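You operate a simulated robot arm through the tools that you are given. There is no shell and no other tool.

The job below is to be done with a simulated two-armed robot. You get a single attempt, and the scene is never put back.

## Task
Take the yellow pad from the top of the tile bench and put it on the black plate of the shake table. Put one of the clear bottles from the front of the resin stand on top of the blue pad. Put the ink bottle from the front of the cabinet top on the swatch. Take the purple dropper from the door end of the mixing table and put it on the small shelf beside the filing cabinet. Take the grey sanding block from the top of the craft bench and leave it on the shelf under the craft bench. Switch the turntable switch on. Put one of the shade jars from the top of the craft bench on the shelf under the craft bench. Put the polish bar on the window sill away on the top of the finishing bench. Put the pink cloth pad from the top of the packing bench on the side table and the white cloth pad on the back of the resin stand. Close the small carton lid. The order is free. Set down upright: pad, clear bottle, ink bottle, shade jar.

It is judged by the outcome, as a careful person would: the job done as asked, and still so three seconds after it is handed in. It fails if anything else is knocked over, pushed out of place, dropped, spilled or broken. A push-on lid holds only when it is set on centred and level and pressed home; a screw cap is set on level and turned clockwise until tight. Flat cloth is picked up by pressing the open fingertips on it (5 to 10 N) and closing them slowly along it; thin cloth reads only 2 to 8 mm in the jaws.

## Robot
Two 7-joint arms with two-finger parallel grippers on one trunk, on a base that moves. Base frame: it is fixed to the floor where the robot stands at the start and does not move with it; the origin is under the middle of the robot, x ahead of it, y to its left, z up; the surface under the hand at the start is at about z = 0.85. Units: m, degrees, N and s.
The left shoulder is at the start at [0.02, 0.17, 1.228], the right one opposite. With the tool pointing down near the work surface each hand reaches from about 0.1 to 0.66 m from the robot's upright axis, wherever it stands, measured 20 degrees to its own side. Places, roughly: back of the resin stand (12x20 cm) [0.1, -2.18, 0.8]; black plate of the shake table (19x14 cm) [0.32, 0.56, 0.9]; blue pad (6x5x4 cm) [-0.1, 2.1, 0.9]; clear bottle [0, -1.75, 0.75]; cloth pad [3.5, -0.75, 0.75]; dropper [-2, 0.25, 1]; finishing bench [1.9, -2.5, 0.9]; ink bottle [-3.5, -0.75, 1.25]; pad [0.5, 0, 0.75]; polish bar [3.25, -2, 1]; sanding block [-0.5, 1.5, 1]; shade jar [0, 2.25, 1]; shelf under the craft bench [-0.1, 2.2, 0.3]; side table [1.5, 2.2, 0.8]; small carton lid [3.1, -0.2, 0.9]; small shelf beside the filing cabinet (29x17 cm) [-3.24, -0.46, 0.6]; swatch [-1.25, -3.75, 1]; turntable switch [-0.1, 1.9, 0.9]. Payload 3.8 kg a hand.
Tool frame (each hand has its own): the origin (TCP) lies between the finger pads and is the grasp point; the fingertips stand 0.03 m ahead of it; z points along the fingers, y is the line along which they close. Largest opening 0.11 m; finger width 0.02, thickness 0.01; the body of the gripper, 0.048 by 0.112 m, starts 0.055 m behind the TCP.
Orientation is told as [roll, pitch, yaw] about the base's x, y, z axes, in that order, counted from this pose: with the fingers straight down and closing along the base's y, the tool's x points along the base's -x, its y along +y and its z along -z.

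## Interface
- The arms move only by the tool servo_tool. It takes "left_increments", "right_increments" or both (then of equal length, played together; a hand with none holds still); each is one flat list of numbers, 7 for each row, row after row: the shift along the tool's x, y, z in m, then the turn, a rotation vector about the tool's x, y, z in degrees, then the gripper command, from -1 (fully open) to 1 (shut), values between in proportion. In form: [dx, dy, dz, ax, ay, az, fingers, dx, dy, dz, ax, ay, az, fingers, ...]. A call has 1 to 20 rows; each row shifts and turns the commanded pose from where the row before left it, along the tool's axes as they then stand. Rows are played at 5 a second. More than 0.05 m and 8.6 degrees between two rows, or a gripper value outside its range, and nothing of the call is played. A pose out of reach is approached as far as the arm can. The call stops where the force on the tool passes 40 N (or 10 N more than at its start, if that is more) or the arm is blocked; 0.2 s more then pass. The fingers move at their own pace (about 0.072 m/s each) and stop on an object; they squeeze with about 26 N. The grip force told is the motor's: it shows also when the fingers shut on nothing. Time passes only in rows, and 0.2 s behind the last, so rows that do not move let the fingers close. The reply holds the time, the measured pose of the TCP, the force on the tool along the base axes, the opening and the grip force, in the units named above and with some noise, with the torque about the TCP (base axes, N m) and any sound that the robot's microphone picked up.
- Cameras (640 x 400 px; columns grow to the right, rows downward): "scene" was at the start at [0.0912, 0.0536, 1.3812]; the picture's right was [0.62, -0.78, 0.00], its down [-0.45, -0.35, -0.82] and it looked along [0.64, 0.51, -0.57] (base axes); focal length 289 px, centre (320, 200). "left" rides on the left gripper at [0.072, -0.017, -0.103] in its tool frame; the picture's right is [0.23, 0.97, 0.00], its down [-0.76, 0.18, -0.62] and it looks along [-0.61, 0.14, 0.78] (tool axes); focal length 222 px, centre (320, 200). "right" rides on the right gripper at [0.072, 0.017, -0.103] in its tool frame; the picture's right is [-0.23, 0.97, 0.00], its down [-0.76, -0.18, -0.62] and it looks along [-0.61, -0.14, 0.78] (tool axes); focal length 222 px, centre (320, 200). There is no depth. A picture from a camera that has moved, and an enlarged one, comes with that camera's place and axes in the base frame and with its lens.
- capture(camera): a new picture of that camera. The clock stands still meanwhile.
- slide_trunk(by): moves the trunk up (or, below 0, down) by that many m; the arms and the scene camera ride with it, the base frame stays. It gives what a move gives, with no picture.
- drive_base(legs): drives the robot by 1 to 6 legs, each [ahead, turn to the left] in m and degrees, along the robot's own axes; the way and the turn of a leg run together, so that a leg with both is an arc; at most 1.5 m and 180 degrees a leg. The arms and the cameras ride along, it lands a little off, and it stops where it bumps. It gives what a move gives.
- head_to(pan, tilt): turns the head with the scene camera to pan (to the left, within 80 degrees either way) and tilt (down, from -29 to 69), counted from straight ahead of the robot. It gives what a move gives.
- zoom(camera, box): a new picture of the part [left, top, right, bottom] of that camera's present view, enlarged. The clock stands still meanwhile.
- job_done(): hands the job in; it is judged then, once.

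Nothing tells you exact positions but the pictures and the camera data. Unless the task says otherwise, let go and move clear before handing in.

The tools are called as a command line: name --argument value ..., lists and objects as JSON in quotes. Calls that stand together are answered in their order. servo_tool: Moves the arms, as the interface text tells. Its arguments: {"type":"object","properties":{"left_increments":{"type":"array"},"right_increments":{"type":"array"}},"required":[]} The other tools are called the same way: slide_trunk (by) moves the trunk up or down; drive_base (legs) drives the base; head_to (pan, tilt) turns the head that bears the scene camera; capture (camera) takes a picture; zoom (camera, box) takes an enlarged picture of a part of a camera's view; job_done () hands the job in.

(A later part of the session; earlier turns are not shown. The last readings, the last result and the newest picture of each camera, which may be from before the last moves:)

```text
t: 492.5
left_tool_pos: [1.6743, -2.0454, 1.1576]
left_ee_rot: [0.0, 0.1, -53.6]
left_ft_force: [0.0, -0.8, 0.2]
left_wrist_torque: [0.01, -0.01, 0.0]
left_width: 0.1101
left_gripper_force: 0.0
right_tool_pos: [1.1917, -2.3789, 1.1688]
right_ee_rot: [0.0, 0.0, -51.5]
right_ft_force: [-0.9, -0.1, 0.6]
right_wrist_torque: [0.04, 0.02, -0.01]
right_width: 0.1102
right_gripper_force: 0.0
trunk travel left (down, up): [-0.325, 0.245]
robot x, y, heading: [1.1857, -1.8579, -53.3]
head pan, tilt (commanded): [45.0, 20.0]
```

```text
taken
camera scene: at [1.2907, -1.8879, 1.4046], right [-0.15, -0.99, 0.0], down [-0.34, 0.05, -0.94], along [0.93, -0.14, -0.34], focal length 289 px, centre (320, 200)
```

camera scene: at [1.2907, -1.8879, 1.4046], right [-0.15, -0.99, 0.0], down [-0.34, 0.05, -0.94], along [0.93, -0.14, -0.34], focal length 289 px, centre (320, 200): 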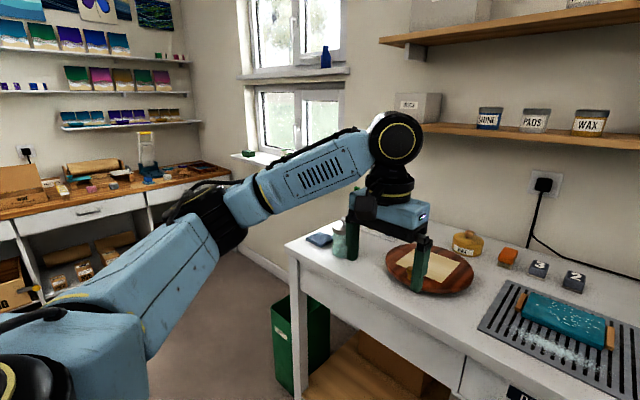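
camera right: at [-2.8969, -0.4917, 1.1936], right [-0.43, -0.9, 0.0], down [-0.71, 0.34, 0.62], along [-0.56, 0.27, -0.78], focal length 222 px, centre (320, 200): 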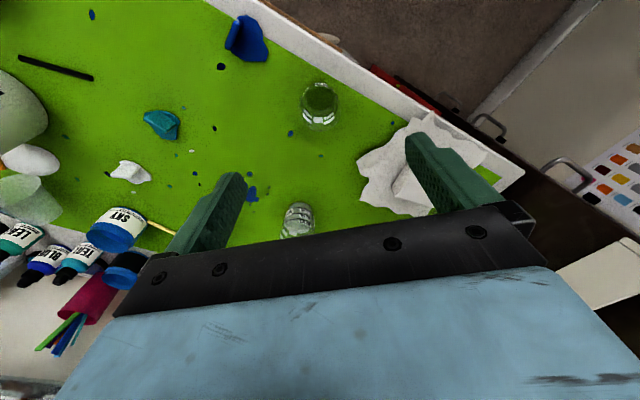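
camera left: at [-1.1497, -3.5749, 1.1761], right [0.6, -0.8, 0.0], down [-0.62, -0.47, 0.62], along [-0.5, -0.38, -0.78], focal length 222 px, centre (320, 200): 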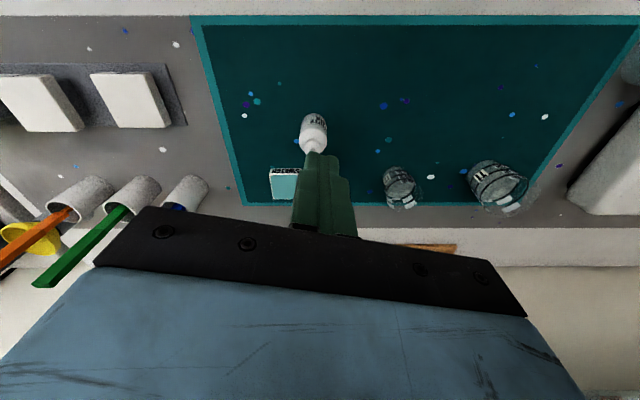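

I can see the finishing bench beside me and the window sill beyond it. I drive past the bench toward the window.

drive_base --legs '[[0, 89.5], [1.35, 0]]'

drive_base --legs '[[0, -90]]'

head_to --pan 0 --tilt 20

capture --camera "scene"

```text
t: 503.1
left_tool_pos: [2.4698, -0.562, 1.158]
left_ee_rot: [0.0, 0.0, 36.4]
left_ft_force: [-0.2, -0.6, 0.2]
left_wrist_torque: [-0.01, 0.04, -0.03]
left_width: 0.1101
left_gripper_force: 0.0
right_tool_pos: [2.8015, -1.0461, 1.1678]
right_ee_rot: [-0.1, 0.0, 38.4]
right_ft_force: [-0.3, -0.4, 0.5]
right_wrist_torque: [-0.05, -0.01, -0.02]
right_width: 0.11
right_gripper_force: 0.1
trunk travel left (down, up): [-0.325, 0.245]
robot x, y, heading: [2.2796, -1.0505, 36.5]
head pan, tilt (commanded): [45.0, 20.0]
```

```text
t: 507.3
left_tool_pos: [2.7657, -1.2434, 1.1572]
left_ee_rot: [-0.1, 0.0, -54.1]
left_ft_force: [0.4, -0.1, -0.2]
left_wrist_torque: [-0.02, 0.0, -0.01]
left_width: 0.1102
left_gripper_force: 0.1
right_tool_pos: [2.2801, -1.5734, 1.1677]
right_ee_rot: [0.0, 0.0, -51.9]
right_ft_force: [-0.7, 0.4, -0.9]
right_wrist_torque: [-0.01, 0.04, -0.01]
right_width: 0.11
right_gripper_force: 0.0
trunk travel left (down, up): [-0.325, 0.245]
robot x, y, heading: [2.2817, -1.0518, -53.9]
head pan, tilt (commanded): [45.0, 20.0]
```

```text
t: 508.4
left_tool_pos: [2.7647, -1.2425, 1.158]
left_ee_rot: [0.0, 0.1, -54.0]
left_ft_force: [-0.4, 0.3, 0.3]
left_wrist_torque: [0.0, 0.01, -0.04]
left_width: 0.11
left_gripper_force: 0.0
right_tool_pos: [2.2795, -1.5726, 1.1678]
right_ee_rot: [0.0, -0.1, -51.9]
right_ft_force: [0.0, 0.6, -0.5]
right_wrist_torque: [0.02, -0.02, -0.01]
right_width: 0.1101
right_gripper_force: 0.1
trunk travel left (down, up): [-0.325, 0.245]
robot x, y, heading: [2.2791, -1.0463, -53.6]
head pan, tilt (commanded): [0.0, 20.0]
```

```text
taken
camera scene: at [2.3465, -1.1433, 1.4046], right [-0.81, -0.59, 0.0], down [-0.2, 0.28, -0.94], along [0.55, -0.76, -0.34], focal length 289 px, centre (320, 200)
```

scene: 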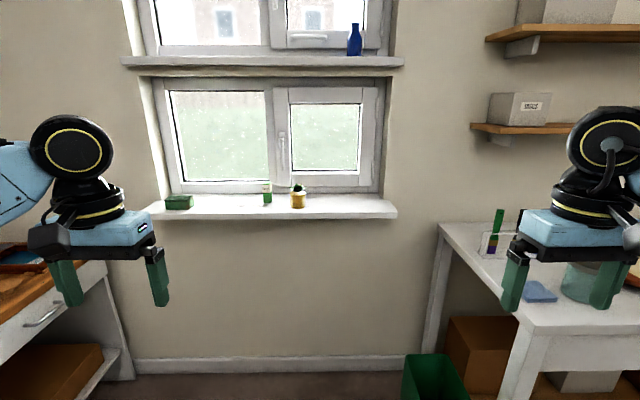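

zoom --camera "scene" --box '[150, 170, 330, 230]'

zoom --camera "scene" --box '[420, 190, 640, 340]'

```text
3.56 times, centred on (240, 200) of scene
camera zoom: at [2.3465, -1.1433, 1.4046], right [-0.81, -0.59, 0.0], down [-0.2, 0.28, -0.94], along [0.55, -0.76, -0.34], focal length 1028 px, centre (604, 200)
```

zoom: 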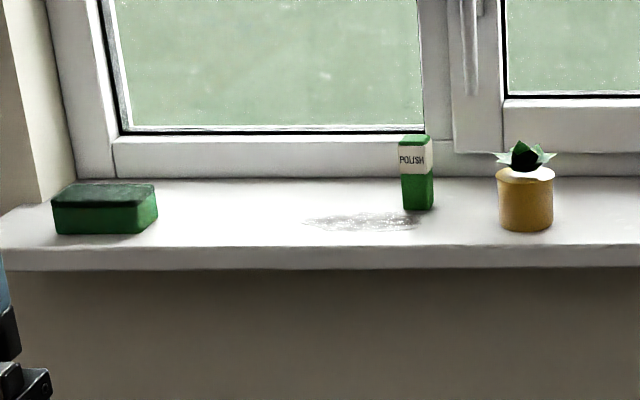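

```text
2.67 times, centred on (530, 265) of scene
camera zoom: at [2.3465, -1.1433, 1.4046], right [-0.81, -0.59, 0.0], down [-0.2, 0.28, -0.94], along [0.55, -0.76, -0.34], focal length 771 px, centre (-240, 27)
```

zoom: 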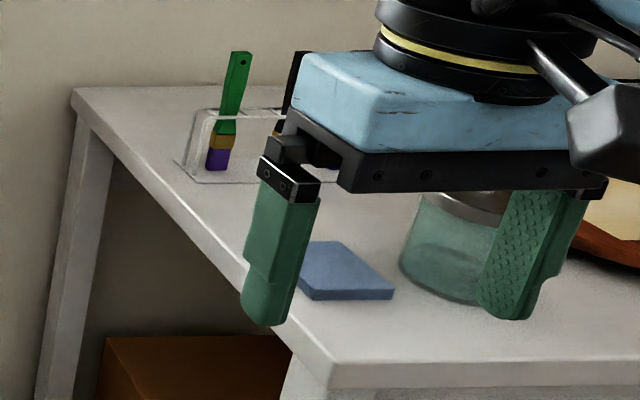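

The polish bar is the small green upright bar labelled POLISH on the sill, at about (3.15, -1.90). I pull the right hand back and drive toward the window.

servo_tool --right_increments '[0.0325, -0.03, 0, 0, 0, 0, -1, 0.0325, -0.03, 0, 0, 0, 0, -1, 0.0325, -0.03, 0, 0, 0, 0, -1, 0.0325, -0.03, 0, 0, 0, 0, -1]'

drive_base --legs '[[0.6, 0]]'

head_to --pan 18 --tilt 35

capture --camera "scene"

capture --camera "left"

```text
t: 509.4
left_tool_pos: [2.7639, -1.2422, 1.1581]
left_ee_rot: [0.0, -0.2, -54.0]
left_ft_force: [0.2, 0.3, 0.0]
left_wrist_torque: [-0.03, -0.04, -0.01]
left_width: 0.1099
left_gripper_force: 0.0
right_tool_pos: [2.1026, -1.544, 1.1668]
right_ee_rot: [-0.1, -0.2, -51.7]
right_ft_force: [-0.5, -0.2, 0.1]
right_wrist_torque: [-0.02, -0.06, 0.0]
right_width: 0.1099
right_gripper_force: 0.1
trunk travel left (down, up): [-0.325, 0.245]
robot x, y, heading: [2.2766, -1.0494, -53.7]
head pan, tilt (commanded): [0.0, 20.0]
```

```text
t: 512.8
left_tool_pos: [3.1221, -1.7278, 1.1574]
left_ee_rot: [0.0, 0.0, -53.8]
left_ft_force: [0.3, 0.7, -0.7]
left_wrist_torque: [0.01, -0.04, -0.01]
left_width: 0.1098
left_gripper_force: 0.0
right_tool_pos: [2.4618, -2.0321, 1.1672]
right_ee_rot: [-0.1, 0.0, -51.7]
right_ft_force: [-0.5, -0.4, -0.8]
right_wrist_torque: [0.03, 0.0, 0.0]
right_width: 0.1099
right_gripper_force: 0.1
trunk travel left (down, up): [-0.325, 0.245]
robot x, y, heading: [2.6311, -1.5363, -54.0]
head pan, tilt (commanded): [0.0, 20.0]
```

```text
t: 513.6
left_tool_pos: [3.1221, -1.7294, 1.1574]
left_ee_rot: [0.0, 0.0, -53.8]
left_ft_force: [-0.1, 0.2, 0.0]
left_wrist_torque: [-0.01, 0.01, -0.02]
left_width: 0.11
left_gripper_force: 0.0
right_tool_pos: [2.4622, -2.0318, 1.1676]
right_ee_rot: [0.1, -0.1, -51.6]
right_ft_force: [0.4, -0.3, -0.5]
right_wrist_torque: [-0.02, 0.0, -0.02]
right_width: 0.1099
right_gripper_force: 0.0
trunk travel left (down, up): [-0.325, 0.245]
robot x, y, heading: [2.6335, -1.5347, -53.9]
head pan, tilt (commanded): [18.0, 35.0]
```

```text
taken
camera scene: at [2.7192, -1.6061, 1.3808], right [-0.58, -0.81, 0.0], down [-0.47, 0.33, -0.82], along [0.67, -0.48, -0.57], focal length 289 px, centre (320, 200)
```

scene: 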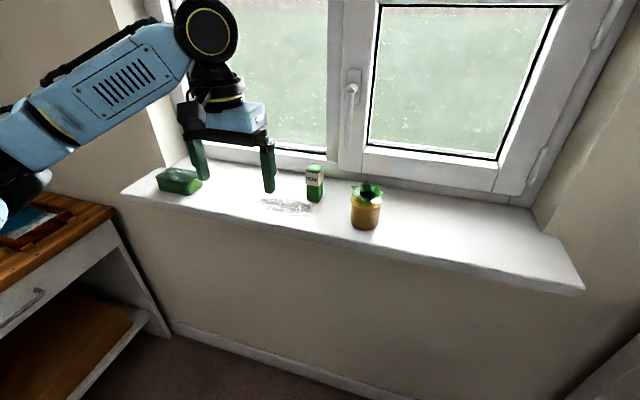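

```text
taken
camera left: at [3.0652, -1.6794, 1.2616], right [0.65, 0.76, 0.0], down [0.59, -0.51, 0.62], along [0.47, -0.41, -0.78], focal length 222 px, centre (320, 200)
```

left: 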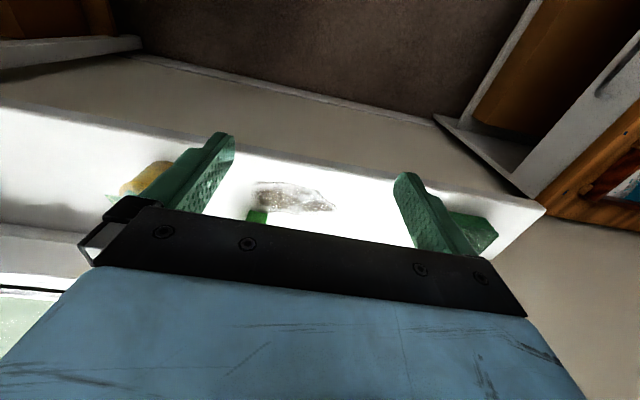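

drive_base --legs '[[0.12, 0]]'

zoom --camera "scene" --box '[240, 120, 400, 260]'

```text
t: 514.9
left_tool_pos: [3.1931, -1.8236, 1.1566]
left_ee_rot: [0.0, 0.0, -53.7]
left_ft_force: [-0.3, -0.8, 0.2]
left_wrist_torque: [0.04, 0.01, 0.01]
left_width: 0.11
left_gripper_force: 0.0
right_tool_pos: [2.533, -2.1277, 1.1681]
right_ee_rot: [0.0, 0.1, -51.7]
right_ft_force: [0.8, -0.1, -0.6]
right_wrist_torque: [0.01, 0.02, -0.01]
right_width: 0.1102
right_gripper_force: 0.0
trunk travel left (down, up): [-0.325, 0.245]
robot x, y, heading: [2.7036, -1.6316, -53.5]
head pan, tilt (commanded): [18.0, 35.0]
```

```text
2.86 times, centred on (320, 190) of scene
camera zoom: at [2.7903, -1.7021, 1.3807], right [-0.58, -0.81, 0.0], down [-0.47, 0.33, -0.82], along [0.67, -0.48, -0.57], focal length 826 px, centre (320, 229)
```

zoom: 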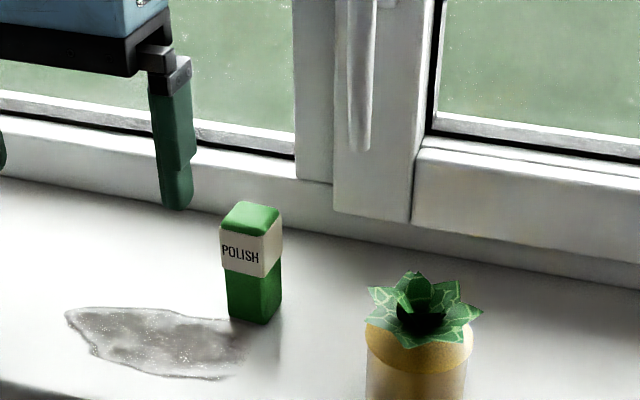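

servo_tool --left_increments '[-0.0285, -0.0222, 0, 0, 0, 0, -0.3, -0.0285, -0.0222, 0, 0, 0, 0, -0.3, -0.0285, -0.0222, 0, 0, 0, 0, -0.3, 0, 0, 0, 0, 0, 0, -0.3]'

zoom --camera "left" --box '[220, 20, 420, 240]'

zoom --camera "scene" --box '[220, 80, 380, 240]'

```text
t: 515.9
left_tool_pos: [3.1872, -1.9289, 1.1583]
left_ee_rot: [0.0, -0.1, -53.6]
left_ft_force: [0.3, 0.3, 0.2]
left_wrist_torque: [-0.01, 0.01, -0.01]
left_width: 0.0717
left_gripper_force: 0.1
right_tool_pos: [2.5339, -2.1266, 1.1677]
right_ee_rot: [-0.1, 0.0, -51.7]
right_ft_force: [0.4, 0.8, 0.8]
right_wrist_torque: [-0.01, 0.01, 0.01]
right_width: 0.11
right_gripper_force: 0.0
trunk travel left (down, up): [-0.325, 0.245]
robot x, y, heading: [2.7053, -1.6307, -53.3]
head pan, tilt (commanded): [18.0, 35.0]
```

```text
1.82 times, centred on (320, 130) of left
camera zoom: at [3.1308, -1.8807, 1.2619], right [0.65, 0.76, 0.0], down [0.59, -0.51, 0.62], along [0.47, -0.41, -0.78], focal length 404 px, centre (320, 327)
```

zoom: 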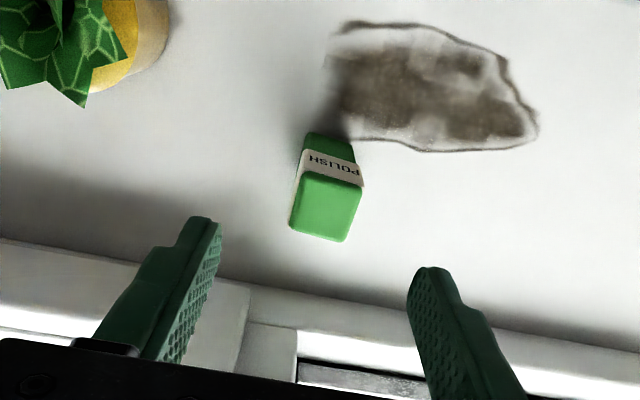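

```text
2.50 times, centred on (300, 160) of scene
camera zoom: at [2.7899, -1.7002, 1.3808], right [-0.58, -0.81, 0.0], down [-0.47, 0.33, -0.82], along [0.67, -0.48, -0.57], focal length 723 px, centre (370, 300)
```

zoom: 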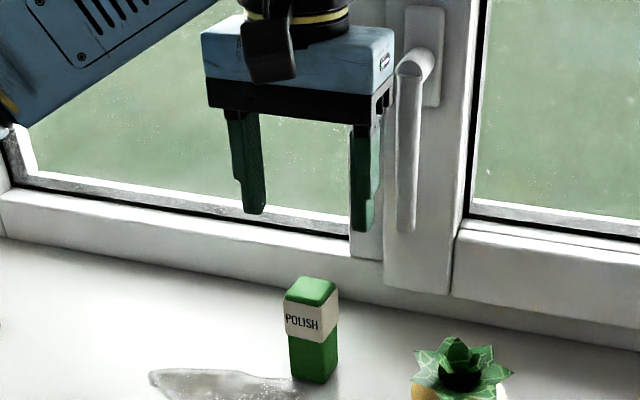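

The bar is centred under the hand; the window handle is close behind, so I'll stay about 1 cm nearer to me. I go down and grip.

servo_tool --left_increments '[0.009, 0.002, 0, 0, 0, 0, -0.3, 0, 0, 0.04, 0, 0, 0, -0.3, 0, 0, 0.04, 0, 0, 0, -0.3, 0, 0, 0.028, 0, 0, 0, -0.3, 0, 0, 0, 0, 0, 0, -0.3]'

zoom --camera "left" --box '[220, 20, 420, 240]'

zoom --camera "scene" --box '[220, 80, 380, 240]'

```text
t: 517.1
left_tool_pos: [3.1855, -1.9225, 1.0495]
left_ee_rot: [0.0, -0.2, -53.8]
left_ft_force: [0.1, -1.0, 0.5]
left_wrist_torque: [-0.01, -0.02, -0.03]
left_width: 0.0718
left_gripper_force: 0.1
right_tool_pos: [2.5323, -2.1274, 1.1674]
right_ee_rot: [-0.1, 0.0, -51.7]
right_ft_force: [0.0, 0.1, -0.1]
right_wrist_torque: [0.01, 0.01, 0.0]
right_width: 0.1099
right_gripper_force: 0.1
trunk travel left (down, up): [-0.325, 0.245]
robot x, y, heading: [2.7062, -1.6307, -53.6]
head pan, tilt (commanded): [18.0, 35.0]
```

```text
1.82 times, centred on (320, 130) of left
camera zoom: at [3.1279, -1.8737, 1.1536], right [0.65, 0.76, 0.0], down [0.59, -0.51, 0.62], along [0.47, -0.41, -0.78], focal length 404 px, centre (320, 327)
```

zoom: 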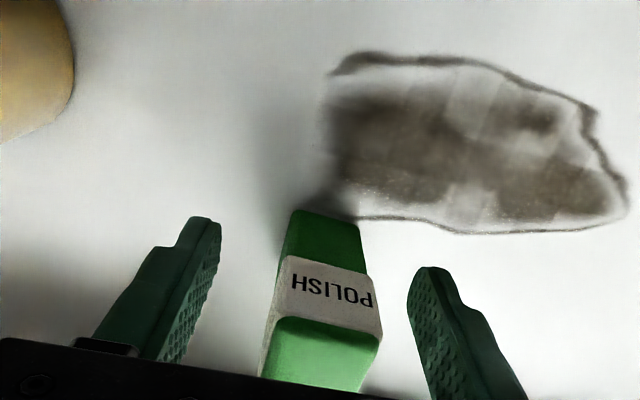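

```text
2.50 times, centred on (300, 160) of scene
camera zoom: at [2.7894, -1.701, 1.3808], right [-0.58, -0.81, 0.0], down [-0.47, 0.33, -0.82], along [0.67, -0.48, -0.57], focal length 723 px, centre (370, 300)
```

zoom: 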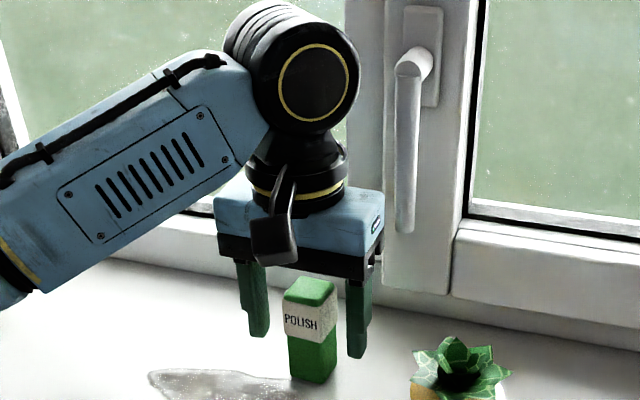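

servo_tool --left_increments '[0, 0, 0, 0, 0, 0, 0.2, 0, 0, 0, 0, 0, 0, 1, 0, 0, 0, 0, 0, 0, 1, 0, 0, 0, 0, 0, 0, 1, 0, 0, -0.01, 0, 0, 0, 1, 0, 0, -0.03, 0, 0, 0, 1, 0, 0, -0.04, 0, 0, 0, 1]'

zoom --camera "scene" --box '[220, 60, 380, 220]'

```text
t: 518.7
left_tool_pos: [3.1856, -1.9215, 1.1291]
left_ee_rot: [0.1, 0.0, -53.7]
left_ft_force: [0.3, 0.8, -1.2]
left_wrist_torque: [-0.02, 0.02, -0.05]
left_width: 0.0318
left_gripper_force: 25.8
right_tool_pos: [2.5328, -2.1276, 1.1671]
right_ee_rot: [0.0, 0.0, -51.5]
right_ft_force: [0.3, 0.6, -0.1]
right_wrist_torque: [-0.02, -0.01, 0.03]
right_width: 0.1102
right_gripper_force: 0.2
trunk travel left (down, up): [-0.325, 0.245]
robot x, y, heading: [2.7061, -1.6332, -53.7]
head pan, tilt (commanded): [18.0, 35.0]
```

```text
2.50 times, centred on (300, 140) of scene
camera zoom: at [2.7891, -1.7009, 1.3808], right [-0.58, -0.81, 0.0], down [-0.47, 0.33, -0.82], along [0.67, -0.48, -0.57], focal length 723 px, centre (370, 350)
```

zoom: 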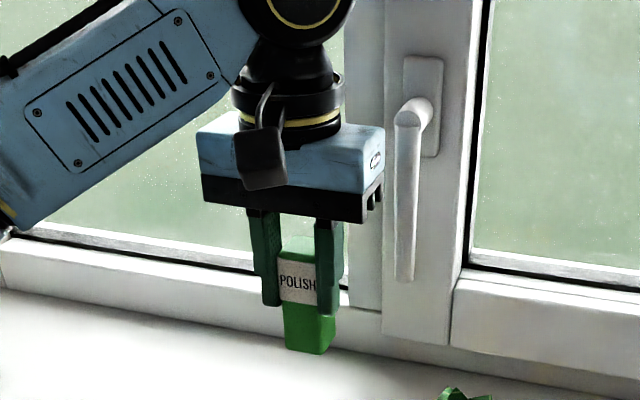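

The polish bar is held at 32 mm. I raise it, back away from the window, and go to face the finishing bench.

servo_tool --left_increments '[0, 0, -0.04, 0, 0, 0, 1]'

drive_base --legs '[[-0.66, 0], [0, -90], [0.8, 0]]'

drive_base --legs '[[0, 90]]'

head_to --pan 5 --tilt 35

capture --camera "scene"

```text
t: 519.1
left_tool_pos: [3.1835, -1.9216, 1.1708]
left_ee_rot: [0.1, -0.1, -53.8]
left_ft_force: [-1.2, -0.2, -1.0]
left_wrist_torque: [0.02, 0.03, 0.01]
left_width: 0.0319
left_gripper_force: 26.0
right_tool_pos: [2.5317, -2.1279, 1.1664]
right_ee_rot: [0.1, -0.2, -51.6]
right_ft_force: [-0.3, 0.2, -0.5]
right_wrist_torque: [-0.01, -0.01, 0.03]
right_width: 0.1101
right_gripper_force: 0.0
trunk travel left (down, up): [-0.325, 0.245]
robot x, y, heading: [2.7026, -1.6339, -53.6]
head pan, tilt (commanded): [18.0, 35.0]
```

```text
t: 530.4
left_tool_pos: [1.3725, -2.0479, 1.1694]
left_ee_rot: [0.0, 0.0, -145.1]
left_ft_force: [0.4, -0.3, -1.3]
left_wrist_torque: [0.01, -0.03, -0.02]
left_width: 0.0318
left_gripper_force: 26.3
right_tool_pos: [1.1834, -1.3922, 1.1668]
right_ee_rot: [0.0, 0.0, -142.8]
right_ft_force: [-0.1, -0.6, -0.1]
right_wrist_torque: [0.02, 0.0, 0.0]
right_width: 0.1096
right_gripper_force: 0.0
trunk travel left (down, up): [-0.325, 0.245]
robot x, y, heading: [1.6762, -1.5753, -144.6]
head pan, tilt (commanded): [18.0, 35.0]
```

```text
t: 534.5
left_tool_pos: [2.1402, -1.8895, 1.1694]
left_ee_rot: [-0.1, 0.0, -56.6]
left_ft_force: [1.5, 0.5, -1.3]
left_wrist_torque: [0.02, -0.04, 0.01]
left_width: 0.0317
left_gripper_force: 25.9
right_tool_pos: [1.4788, -2.062, 1.1675]
right_ee_rot: [-0.2, -0.1, -54.6]
right_ft_force: [0.0, -0.5, 0.4]
right_wrist_torque: [-0.02, 0.02, -0.02]
right_width: 0.1103
right_gripper_force: 0.1
trunk travel left (down, up): [-0.325, 0.245]
robot x, y, heading: [1.6733, -1.5791, -56.4]
head pan, tilt (commanded): [18.0, 35.0]
```

```text
t: 535.3
left_tool_pos: [2.1407, -1.889, 1.1692]
left_ee_rot: [0.0, 0.0, -56.6]
left_ft_force: [-0.1, 0.0, -1.7]
left_wrist_torque: [0.02, -0.02, 0.0]
left_width: 0.0316
left_gripper_force: 26.3
right_tool_pos: [1.4797, -2.0617, 1.1678]
right_ee_rot: [-0.1, 0.0, -54.5]
right_ft_force: [-0.4, 0.4, -0.5]
right_wrist_torque: [-0.01, 0.0, -0.02]
right_width: 0.1098
right_gripper_force: 0.0
trunk travel left (down, up): [-0.325, 0.245]
robot x, y, heading: [1.6765, -1.5741, -56.5]
head pan, tilt (commanded): [5.0, 35.0]
```

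```text
taken
camera scene: at [1.7434, -1.6628, 1.3808], right [-0.78, -0.62, 0.0], down [-0.36, 0.45, -0.82], along [0.51, -0.64, -0.57], focal length 289 px, centre (320, 200)
```

scene: 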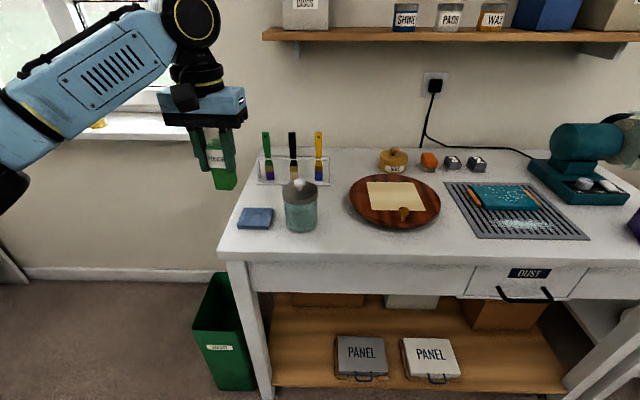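

I see the finishing bench top clearly. A free spot is at about (2.02, -2.105), in front of the jar and plate. I drive in a little closer.

drive_base --legs '[[0, 2.5], [0.15, 0]]'

head_to --pan 5 --tilt 42

capture --camera "scene"

```text
t: 537.0
left_tool_pos: [2.2426, -1.987, 1.169]
left_ee_rot: [0.0, -0.1, -54.0]
left_ft_force: [0.2, 0.3, -0.7]
left_wrist_torque: [0.03, 0.02, 0.01]
left_width: 0.0316
left_gripper_force: 26.0
right_tool_pos: [1.5899, -2.1907, 1.1667]
right_ee_rot: [-0.1, 0.0, -51.7]
right_ft_force: [0.1, 0.1, 0.1]
right_wrist_torque: [0.04, 0.07, 0.0]
right_width: 0.1102
right_gripper_force: 0.1
trunk travel left (down, up): [-0.325, 0.245]
robot x, y, heading: [1.7653, -1.6941, -53.8]
head pan, tilt (commanded): [5.0, 35.0]
```

```text
t: 537.7
left_tool_pos: [2.2414, -1.986, 1.1702]
left_ee_rot: [0.0, -0.1, -53.9]
left_ft_force: [-0.3, -0.6, -1.6]
left_wrist_torque: [0.0, 0.01, 0.0]
left_width: 0.0318
left_gripper_force: 25.7
right_tool_pos: [1.5891, -2.1891, 1.167]
right_ee_rot: [-0.1, 0.0, -51.6]
right_ft_force: [1.2, 0.9, -0.1]
right_wrist_torque: [0.01, 0.01, 0.01]
right_width: 0.1101
right_gripper_force: 0.1
trunk travel left (down, up): [-0.325, 0.245]
robot x, y, heading: [1.7653, -1.692, -53.6]
head pan, tilt (commanded): [5.0, 42.0]
```

```text
taken
camera scene: at [1.8313, -1.775, 1.3703], right [-0.75, -0.66, 0.0], down [-0.44, 0.5, -0.74], along [0.49, -0.56, -0.67], focal length 289 px, centre (320, 200)
```

scene: 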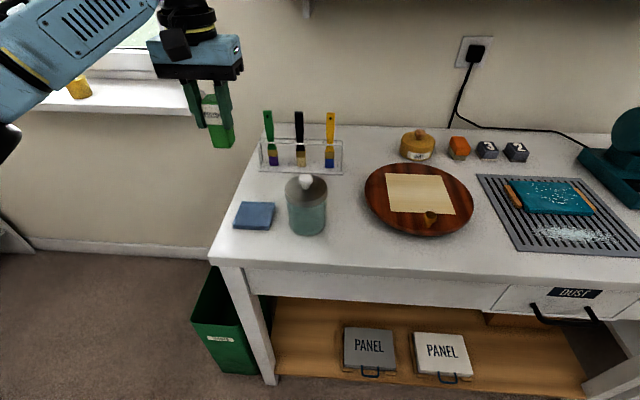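

servo_tool --left_increments '[0.0044, -0.0425, 0, 0, 0, 0, 1, 0.0044, -0.0425, 0, 0, 0, 0, 1, 0.0044, -0.0425, 0, 0, 0, 0, 1, 0.0044, -0.0425, 0, 0, 0, 0, 1, 0.0044, -0.0425, 0, 0, 0, 0, 1, 0.0044, -0.0425, 0, 0, 0, 0, 1, 0, 0, 0.045, 0, 0, 0, 1, 0, 0, 0.045, 0, 0, 0, 1, 0, 0, 0.045, 0, 0, 0, 1, 0, 0, 0.045, 0, 0, 0, 1, 0, 0, 0, 0, 0, 0, 1]'

capture --camera "scene"

capture --camera "left"

```text
t: 540.1
left_tool_pos: [2.021, -2.1176, 0.9897]
left_ee_rot: [0.0, -0.1, -53.9]
left_ft_force: [0.1, -0.7, -0.5]
left_wrist_torque: [0.04, 0.0, 0.01]
left_width: 0.0317
left_gripper_force: 26.0
right_tool_pos: [1.5891, -2.1903, 1.1675]
right_ee_rot: [-0.1, 0.2, -51.7]
right_ft_force: [0.3, -0.6, -0.5]
right_wrist_torque: [0.0, 0.03, 0.01]
right_width: 0.11
right_gripper_force: 0.0
trunk travel left (down, up): [-0.325, 0.245]
robot x, y, heading: [1.763, -1.6971, -53.9]
head pan, tilt (commanded): [5.0, 42.0]
```

```text
taken
camera scene: at [1.8314, -1.7752, 1.3703], right [-0.75, -0.66, 0.0], down [-0.44, 0.5, -0.74], along [0.49, -0.56, -0.67], focal length 289 px, centre (320, 200)
```

scene: 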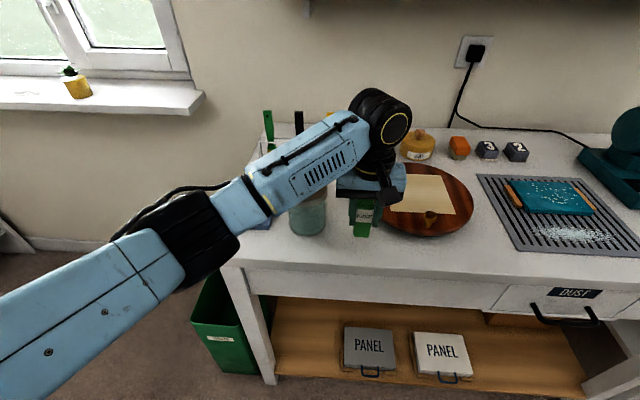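

```text
taken
camera left: at [1.9643, -2.0688, 1.0929], right [0.65, 0.76, 0.0], down [0.59, -0.51, 0.62], along [0.47, -0.41, -0.78], focal length 222 px, centre (320, 200)
```

left: 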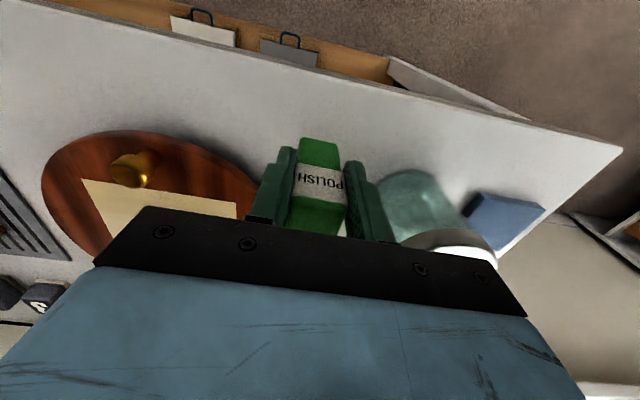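

servo_tool --left_increments '[0, 0, 0.02, 0, 0, 0, 1, 0, 0, 0.004, 0, 0, 0, 1, 0, 0, 0.003, 0, 0, 0, 1, 0, 0, 0, 0, 0, 0, 1]'

servo_tool --left_increments '[0, 0, 0.003, 0, 0, 0, 1, 0, 0, 0.002, 0, 0, 0, 1, 0, 0, 0, 0, 0, 0, 1]'

```text
t: 541.1
left_tool_pos: [2.0202, -2.1168, 0.963]
left_ee_rot: [0.0, -0.1, -54.0]
left_ft_force: [1.2, 0.7, -1.0]
left_wrist_torque: [0.01, 0.01, 0.02]
left_width: 0.0317
left_gripper_force: 25.9
right_tool_pos: [1.5907, -2.1894, 1.1676]
right_ee_rot: [0.0, 0.0, -51.7]
right_ft_force: [-0.2, 0.1, -0.6]
right_wrist_torque: [0.0, -0.01, 0.0]
right_width: 0.1101
right_gripper_force: 0.0
trunk travel left (down, up): [-0.325, 0.245]
robot x, y, heading: [1.762, -1.6917, -53.8]
head pan, tilt (commanded): [5.0, 42.0]
```

```text
t: 541.9
left_tool_pos: [2.0209, -2.115, 0.9591]
left_ee_rot: [-0.1, 0.0, -53.8]
left_ft_force: [-0.3, 0.2, -1.3]
left_wrist_torque: [0.02, 0.05, 0.01]
left_width: 0.0317
left_gripper_force: 26.5
right_tool_pos: [1.5898, -2.1902, 1.168]
right_ee_rot: [-0.1, -0.1, -51.7]
right_ft_force: [0.0, 1.0, 0.0]
right_wrist_torque: [0.0, -0.01, -0.03]
right_width: 0.1099
right_gripper_force: 0.0
trunk travel left (down, up): [-0.325, 0.245]
robot x, y, heading: [1.7603, -1.6955, -54.0]
head pan, tilt (commanded): [5.0, 42.0]
```

servo_tool --left_increments '[0, 0, 0.003, 0, 0, 0, 1, 0, 0, 0.002, 0, 0, 0, 1, 0, 0, 0, 0, 0, 0, 1]'

servo_tool --left_increments '[0, 0, 0.002, 0, 0, 0, 1, 0, 0, 0.002, 0, 0, 0, 1, 0, 0, 0, 0, 0, 0, 1]'

zoom --camera "scene" --box '[300, 160, 420, 270]'

```text
t: 542.7
left_tool_pos: [2.0202, -2.1163, 0.9522]
left_ee_rot: [0.0, 0.0, -53.9]
left_ft_force: [0.1, 0.1, -1.4]
left_wrist_torque: [-0.01, 0.01, 0.0]
left_width: 0.0317
left_gripper_force: 26.5
right_tool_pos: [1.588, -2.1897, 1.1675]
right_ee_rot: [-0.1, 0.0, -51.8]
right_ft_force: [-0.4, 0.2, -0.1]
right_wrist_torque: [0.0, 0.0, -0.01]
right_width: 0.1101
right_gripper_force: 0.0
trunk travel left (down, up): [-0.325, 0.245]
robot x, y, heading: [1.761, -1.693, -53.5]
head pan, tilt (commanded): [5.0, 42.0]
```

```text
t: 543.5
left_tool_pos: [2.0208, -2.1153, 0.9493]
left_ee_rot: [0.1, -0.2, -53.9]
left_ft_force: [0.5, -0.6, 6.8]
left_wrist_torque: [-0.02, -0.02, 0.0]
left_width: 0.032
left_gripper_force: 25.9
right_tool_pos: [1.5885, -2.1899, 1.1686]
right_ee_rot: [-0.1, 0.0, -51.7]
right_ft_force: [0.3, -0.4, 0.0]
right_wrist_torque: [0.03, -0.04, -0.03]
right_width: 0.11
right_gripper_force: 0.1
trunk travel left (down, up): [-0.325, 0.245]
robot x, y, heading: [1.7633, -1.696, -53.8]
head pan, tilt (commanded): [5.0, 42.0]
```

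```text
3.64 times, centred on (360, 215) of scene
camera zoom: at [1.8312, -1.7748, 1.3704], right [-0.75, -0.66, 0.0], down [-0.44, 0.5, -0.74], along [0.49, -0.56, -0.67], focal length 1051 px, centre (174, 146)
```

zoom: 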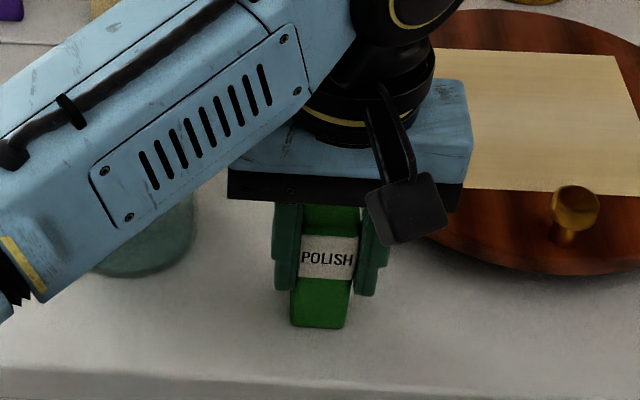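

The bar is down. I open and lift straight up.

servo_tool --left_increments '[0, 0, -0.0015, 0, 0, 0, 1, 0, 0, 0, 0, 0, 0, 0.3, 0, 0, 0, 0, 0, 0, 0, 0, 0, 0, 0, 0, 0, -0.2, 0, 0, 0, 0, 0, 0, -0.2, 0, 0, -0.03, 0, 0, 0, -0.2, 0, 0, -0.04, 0, 0, 0, -0.2, 0, 0, -0.045, 0, 0, 0, -0.2, 0, 0, -0.045, 0, 0, 0, -0.2, 0, 0, -0.045, 0, 0, 0, -0.5]'

capture --camera "scene"

```text
t: 545.7
left_tool_pos: [2.0206, -2.1139, 1.1559]
left_ee_rot: [0.0, -0.1, -53.9]
left_ft_force: [0.3, -0.4, 0.3]
left_wrist_torque: [-0.01, -0.03, -0.02]
left_width: 0.0822
left_gripper_force: 0.0
right_tool_pos: [1.5892, -2.1886, 1.1676]
right_ee_rot: [-0.1, -0.1, -51.7]
right_ft_force: [0.4, 0.0, 0.4]
right_wrist_torque: [0.0, 0.0, 0.0]
right_width: 0.1101
right_gripper_force: 0.1
trunk travel left (down, up): [-0.325, 0.245]
robot x, y, heading: [1.7603, -1.6956, -53.9]
head pan, tilt (commanded): [5.0, 42.0]
```

```text
taken
camera scene: at [1.8309, -1.7748, 1.3703], right [-0.75, -0.66, 0.0], down [-0.44, 0.5, -0.74], along [0.49, -0.56, -0.67], focal length 289 px, centre (320, 200)
```

scene: 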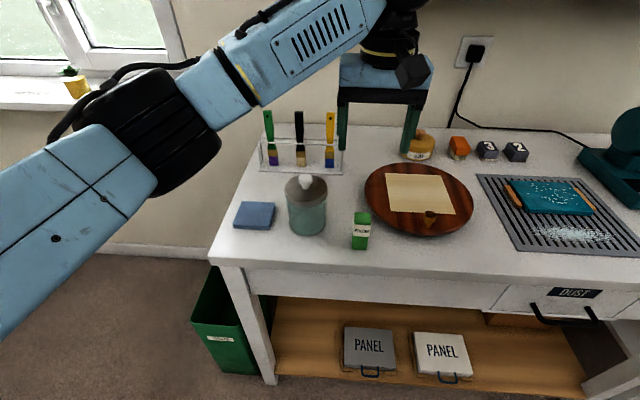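

The polish bar stands on the finishing bench. Next is the packing bench. I back off, put the left hand back at its side, and turn that way.

drive_base --legs '[[-0.2, 0]]'

servo_tool --left_increments '[0.007, 0.0429, 0, 0, 0, 0, -1, 0.007, 0.0429, 0, 0, 0, 0, -1, 0.007, 0.0429, 0, 0, 0, 0, -1, 0.007, 0.0429, 0, 0, 0, 0, -1, 0.007, 0.0429, 0, 0, 0, 0, -1, 0.007, 0.0429, 0, 0, 0, 0, -1, 0.007, 0.0429, 0, 0, 0, 0, -1]'

drive_base --legs '[[0, 90], [0.75, 0]]'

head_to --pan -10 --tilt 30

capture --camera "scene"

```text
t: 547.3
left_tool_pos: [1.9015, -1.9544, 1.1566]
left_ee_rot: [0.1, -0.1, -54.0]
left_ft_force: [-0.8, 0.9, -0.1]
left_wrist_torque: [-0.04, 0.01, -0.01]
left_width: 0.0825
left_gripper_force: 0.1
right_tool_pos: [1.4686, -2.0274, 1.167]
right_ee_rot: [-0.1, -0.2, -52.0]
right_ft_force: [0.2, 0.8, -0.9]
right_wrist_torque: [-0.01, 0.0, -0.03]
right_width: 0.1101
right_gripper_force: 0.1
trunk travel left (down, up): [-0.325, 0.245]
robot x, y, heading: [1.6447, -1.534, -54.0]
head pan, tilt (commanded): [5.0, 42.0]
```

```text
t: 548.9
left_tool_pos: [2.1191, -1.7399, 1.1561]
left_ee_rot: [0.0, -0.1, -54.1]
left_ft_force: [-0.1, 0.5, 0.2]
left_wrist_torque: [-0.01, 0.03, 0.0]
left_width: 0.1099
left_gripper_force: 0.0
right_tool_pos: [1.4687, -2.0272, 1.1674]
right_ee_rot: [-0.1, 0.0, -52.0]
right_ft_force: [-0.3, 0.4, 0.2]
right_wrist_torque: [0.0, 0.03, 0.03]
right_width: 0.11
right_gripper_force: 0.1
trunk travel left (down, up): [-0.325, 0.245]
robot x, y, heading: [1.6435, -1.5321, -53.9]
head pan, tilt (commanded): [5.0, 42.0]
```

```text
t: 556.8
left_tool_pos: [2.4683, -0.6318, 1.1553]
left_ee_rot: [0.0, 0.0, 35.1]
left_ft_force: [0.0, 0.4, 0.1]
left_wrist_torque: [0.02, -0.01, 0.01]
left_width: 0.1099
left_gripper_force: 0.1
right_tool_pos: [2.7465, -1.2838, 1.1672]
right_ee_rot: [-0.1, 0.0, 37.1]
right_ft_force: [0.0, -0.2, -1.0]
right_wrist_torque: [0.04, 0.02, -0.01]
right_width: 0.1101
right_gripper_force: 0.0
trunk travel left (down, up): [-0.325, 0.245]
robot x, y, heading: [2.2544, -1.1021, 35.3]
head pan, tilt (commanded): [5.0, 42.0]
```

```text
t: 557.5
left_tool_pos: [2.4675, -0.6308, 1.1552]
left_ee_rot: [0.0, 0.1, 35.1]
left_ft_force: [-0.1, 0.0, -0.6]
left_wrist_torque: [-0.02, -0.04, 0.0]
left_width: 0.1099
left_gripper_force: 0.1
right_tool_pos: [2.745, -1.284, 1.1667]
right_ee_rot: [0.0, 0.0, 37.1]
right_ft_force: [0.7, -0.1, 0.0]
right_wrist_torque: [-0.04, 0.02, -0.01]
right_width: 0.11
right_gripper_force: 0.0
trunk travel left (down, up): [-0.325, 0.245]
robot x, y, heading: [2.2537, -1.1031, 35.3]
head pan, tilt (commanded): [-10.0, 30.0]
```

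```text
taken
camera scene: at [2.3537, -1.0523, 1.3885], right [0.43, -0.9, 0.0], down [-0.45, -0.21, -0.87], along [0.78, 0.37, -0.5], focal length 289 px, centre (320, 200)
```

scene: 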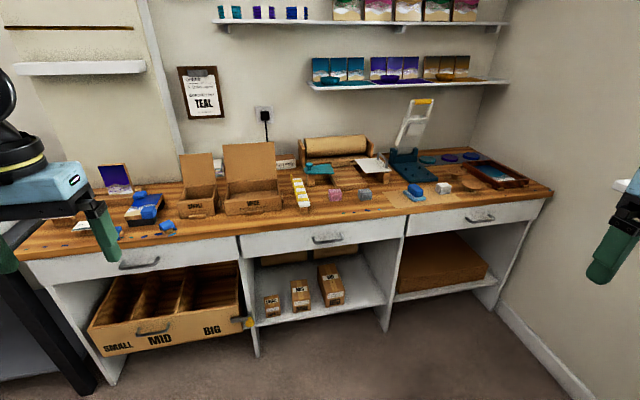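

zoom --camera "scene" --box '[270, 130, 480, 230]'

zoom --camera "scene" --box '[60, 130, 300, 260]'

```text
3.05 times, centred on (375, 180) of scene
camera zoom: at [2.3537, -1.0523, 1.3885], right [0.43, -0.9, 0.0], down [-0.45, -0.21, -0.87], along [0.78, 0.37, -0.5], focal length 881 px, centre (152, 261)
```

zoom: 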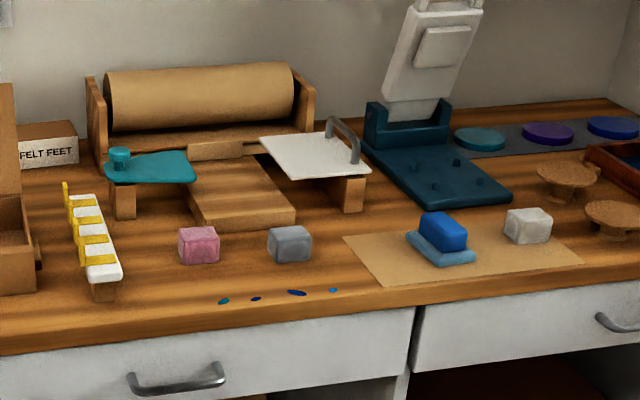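

```text
2.67 times, centred on (180, 195) of scene
camera zoom: at [2.3537, -1.0523, 1.3885], right [0.43, -0.9, 0.0], down [-0.45, -0.21, -0.87], along [0.78, 0.37, -0.5], focal length 771 px, centre (693, 213)
```

zoom: 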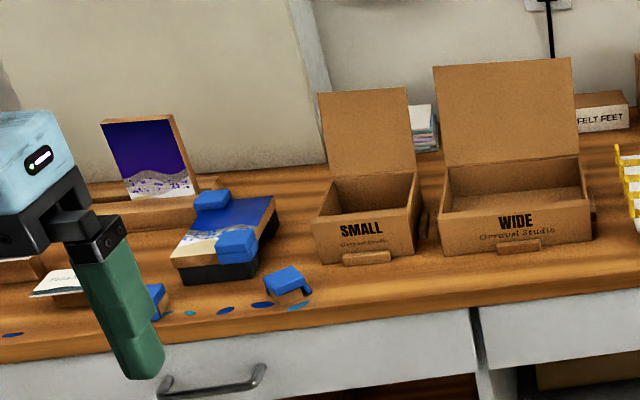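

The cloth pads are small soft blocks: one pink, one white, with a grey one between them. The SMALL carton stands open with its lid upright at the back. I zoom in on the carton.

zoom --camera "scene" --box '[165, 150, 235, 240]'

head_to --pan 25 --tilt 30

capture --camera "scene"

```text
4.44 times, centred on (200, 195) of scene
camera zoom: at [2.3537, -1.0523, 1.3885], right [0.43, -0.9, 0.0], down [-0.45, -0.21, -0.87], along [0.78, 0.37, -0.5], focal length 1285 px, centre (853, 222)
```

zoom: 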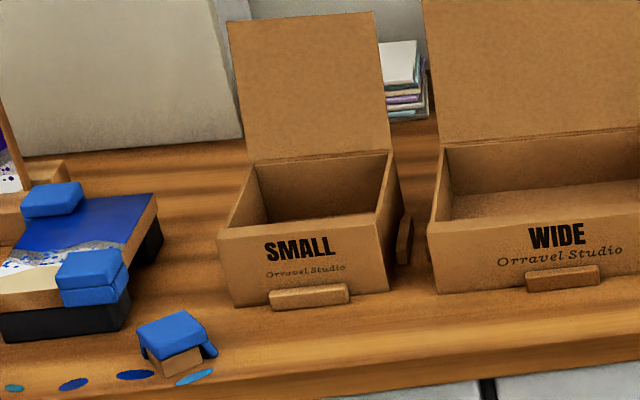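

```text
t: 558.6
left_tool_pos: [2.4678, -0.6316, 1.1552]
left_ee_rot: [0.1, 0.0, 35.2]
left_ft_force: [-0.2, 0.2, -0.6]
left_wrist_torque: [0.02, -0.02, -0.01]
left_width: 0.1099
left_gripper_force: 0.1
right_tool_pos: [2.7468, -1.2848, 1.1675]
right_ee_rot: [-0.1, 0.0, 37.2]
right_ft_force: [0.3, -0.5, 0.6]
right_wrist_torque: [-0.01, 0.0, -0.03]
right_width: 0.1099
right_gripper_force: 0.0
trunk travel left (down, up): [-0.325, 0.245]
robot x, y, heading: [2.2563, -1.1024, 34.9]
head pan, tilt (commanded): [25.0, 30.0]
```

```text
taken
camera scene: at [2.317, -1.0124, 1.3886], right [0.87, -0.5, 0.0], down [-0.25, -0.43, -0.87], along [0.43, 0.75, -0.5], focal length 289 px, centre (320, 200)
```

scene: 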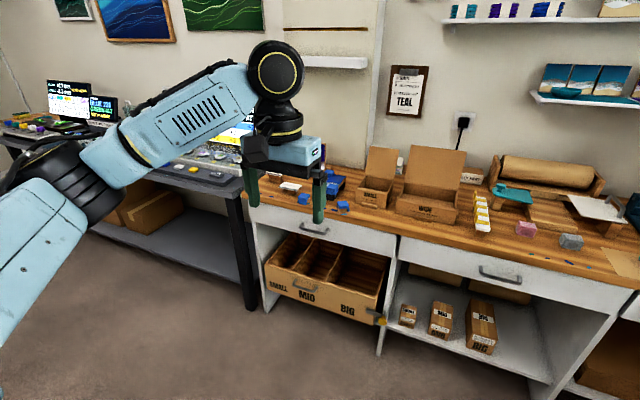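

The carton and pads are on a bench that seems lower than 0.9, perhaps 0.75, so I need a better measurement. I drive closer.

drive_base --legs '[[0, 1], [0.45, 0]]'

head_to --pan 10 --tilt 35

capture --camera "scene"

capture --camera "left"

capture --camera "right"

```text
t: 561.6
left_tool_pos: [2.8213, -0.3629, 1.1561]
left_ee_rot: [0.0, 0.0, 36.1]
left_ft_force: [0.0, -0.1, -0.7]
left_wrist_torque: [-0.02, 0.03, 0.02]
left_width: 0.1099
left_gripper_force: 0.1
right_tool_pos: [3.1112, -1.0112, 1.1672]
right_ee_rot: [-0.1, 0.0, 38.2]
right_ft_force: [-0.1, 0.2, 0.3]
right_wrist_torque: [-0.01, 0.02, -0.02]
right_width: 0.1097
right_gripper_force: 0.1
trunk travel left (down, up): [-0.325, 0.245]
robot x, y, heading: [2.6178, -0.8395, 36.3]
head pan, tilt (commanded): [25.0, 30.0]
```

```text
t: 562.4
left_tool_pos: [2.8205, -0.3629, 1.1564]
left_ee_rot: [0.1, -0.1, 36.0]
left_ft_force: [0.2, 0.4, -0.2]
left_wrist_torque: [0.03, -0.03, 0.01]
left_width: 0.11
left_gripper_force: 0.1
right_tool_pos: [3.1104, -1.0113, 1.1677]
right_ee_rot: [-0.1, 0.0, 38.1]
right_ft_force: [0.3, -0.4, 0.2]
right_wrist_torque: [-0.03, 0.01, 0.0]
right_width: 0.1101
right_gripper_force: 0.0
trunk travel left (down, up): [-0.325, 0.245]
robot x, y, heading: [2.6148, -0.8355, 36.5]
head pan, tilt (commanded): [10.0, 35.0]
```

```text
taken
camera scene: at [2.6946, -0.7621, 1.3808], right [0.72, -0.69, 0.0], down [-0.4, -0.41, -0.82], along [0.57, 0.59, -0.57], focal length 289 px, centre (320, 200)
```

scene: 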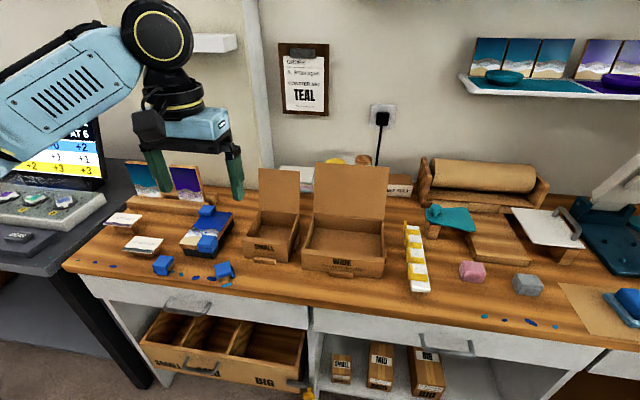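

```text
taken
camera left: at [2.7723, -0.419, 1.2595], right [-0.76, 0.65, 0.0], down [0.51, 0.59, 0.62], along [0.41, 0.47, -0.78], focal length 222 px, centre (320, 200)
```

left: 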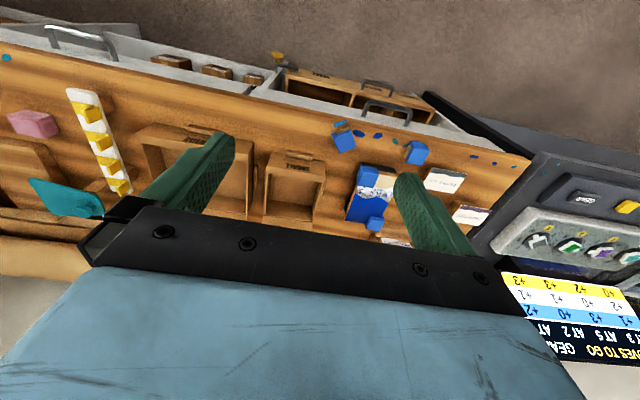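

```text
taken
camera right: at [3.0454, -1.0436, 1.2698], right [-0.42, 0.91, 0.0], down [0.71, 0.33, 0.62], along [0.57, 0.26, -0.78], focal length 222 px, centre (320, 200)
```

right: 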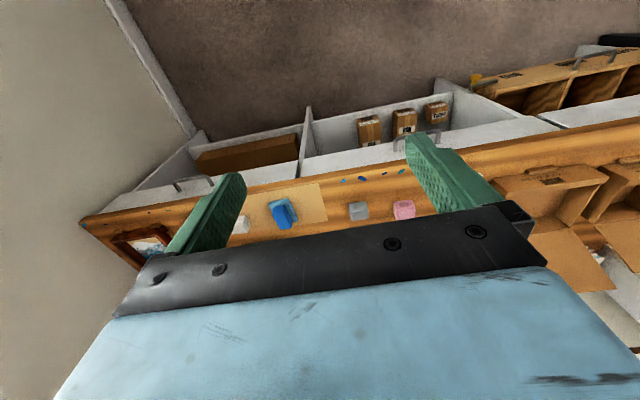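

zoom --camera "scene" --box '[230, 155, 320, 275]'

zoom --camera "left" --box '[220, 110, 380, 240]'

```text
3.33 times, centred on (275, 215) of scene
camera zoom: at [2.6946, -0.7621, 1.3808], right [0.72, -0.69, 0.0], down [-0.4, -0.41, -0.82], along [0.57, 0.59, -0.57], focal length 964 px, centre (470, 150)
```

zoom: 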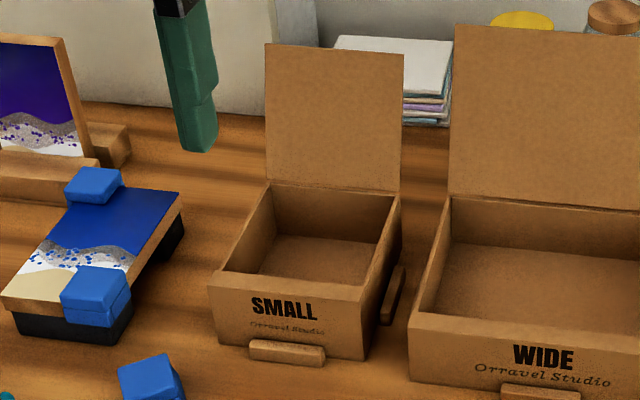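

```text
3.08 times, centred on (300, 175) of left
camera zoom: at [2.7723, -0.419, 1.2595], right [-0.76, 0.65, 0.0], down [0.51, 0.59, 0.62], along [0.41, 0.47, -0.78], focal length 684 px, centre (382, 277)
```

zoom: 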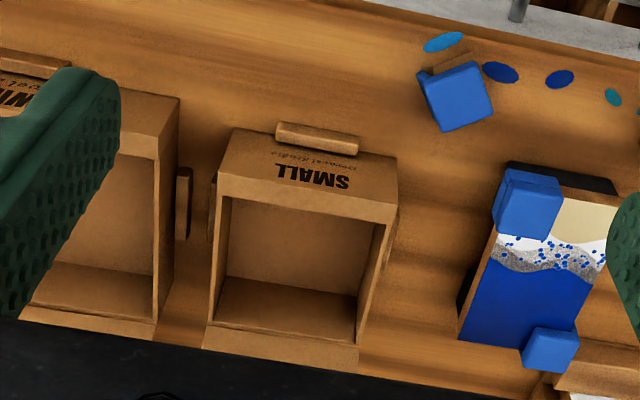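

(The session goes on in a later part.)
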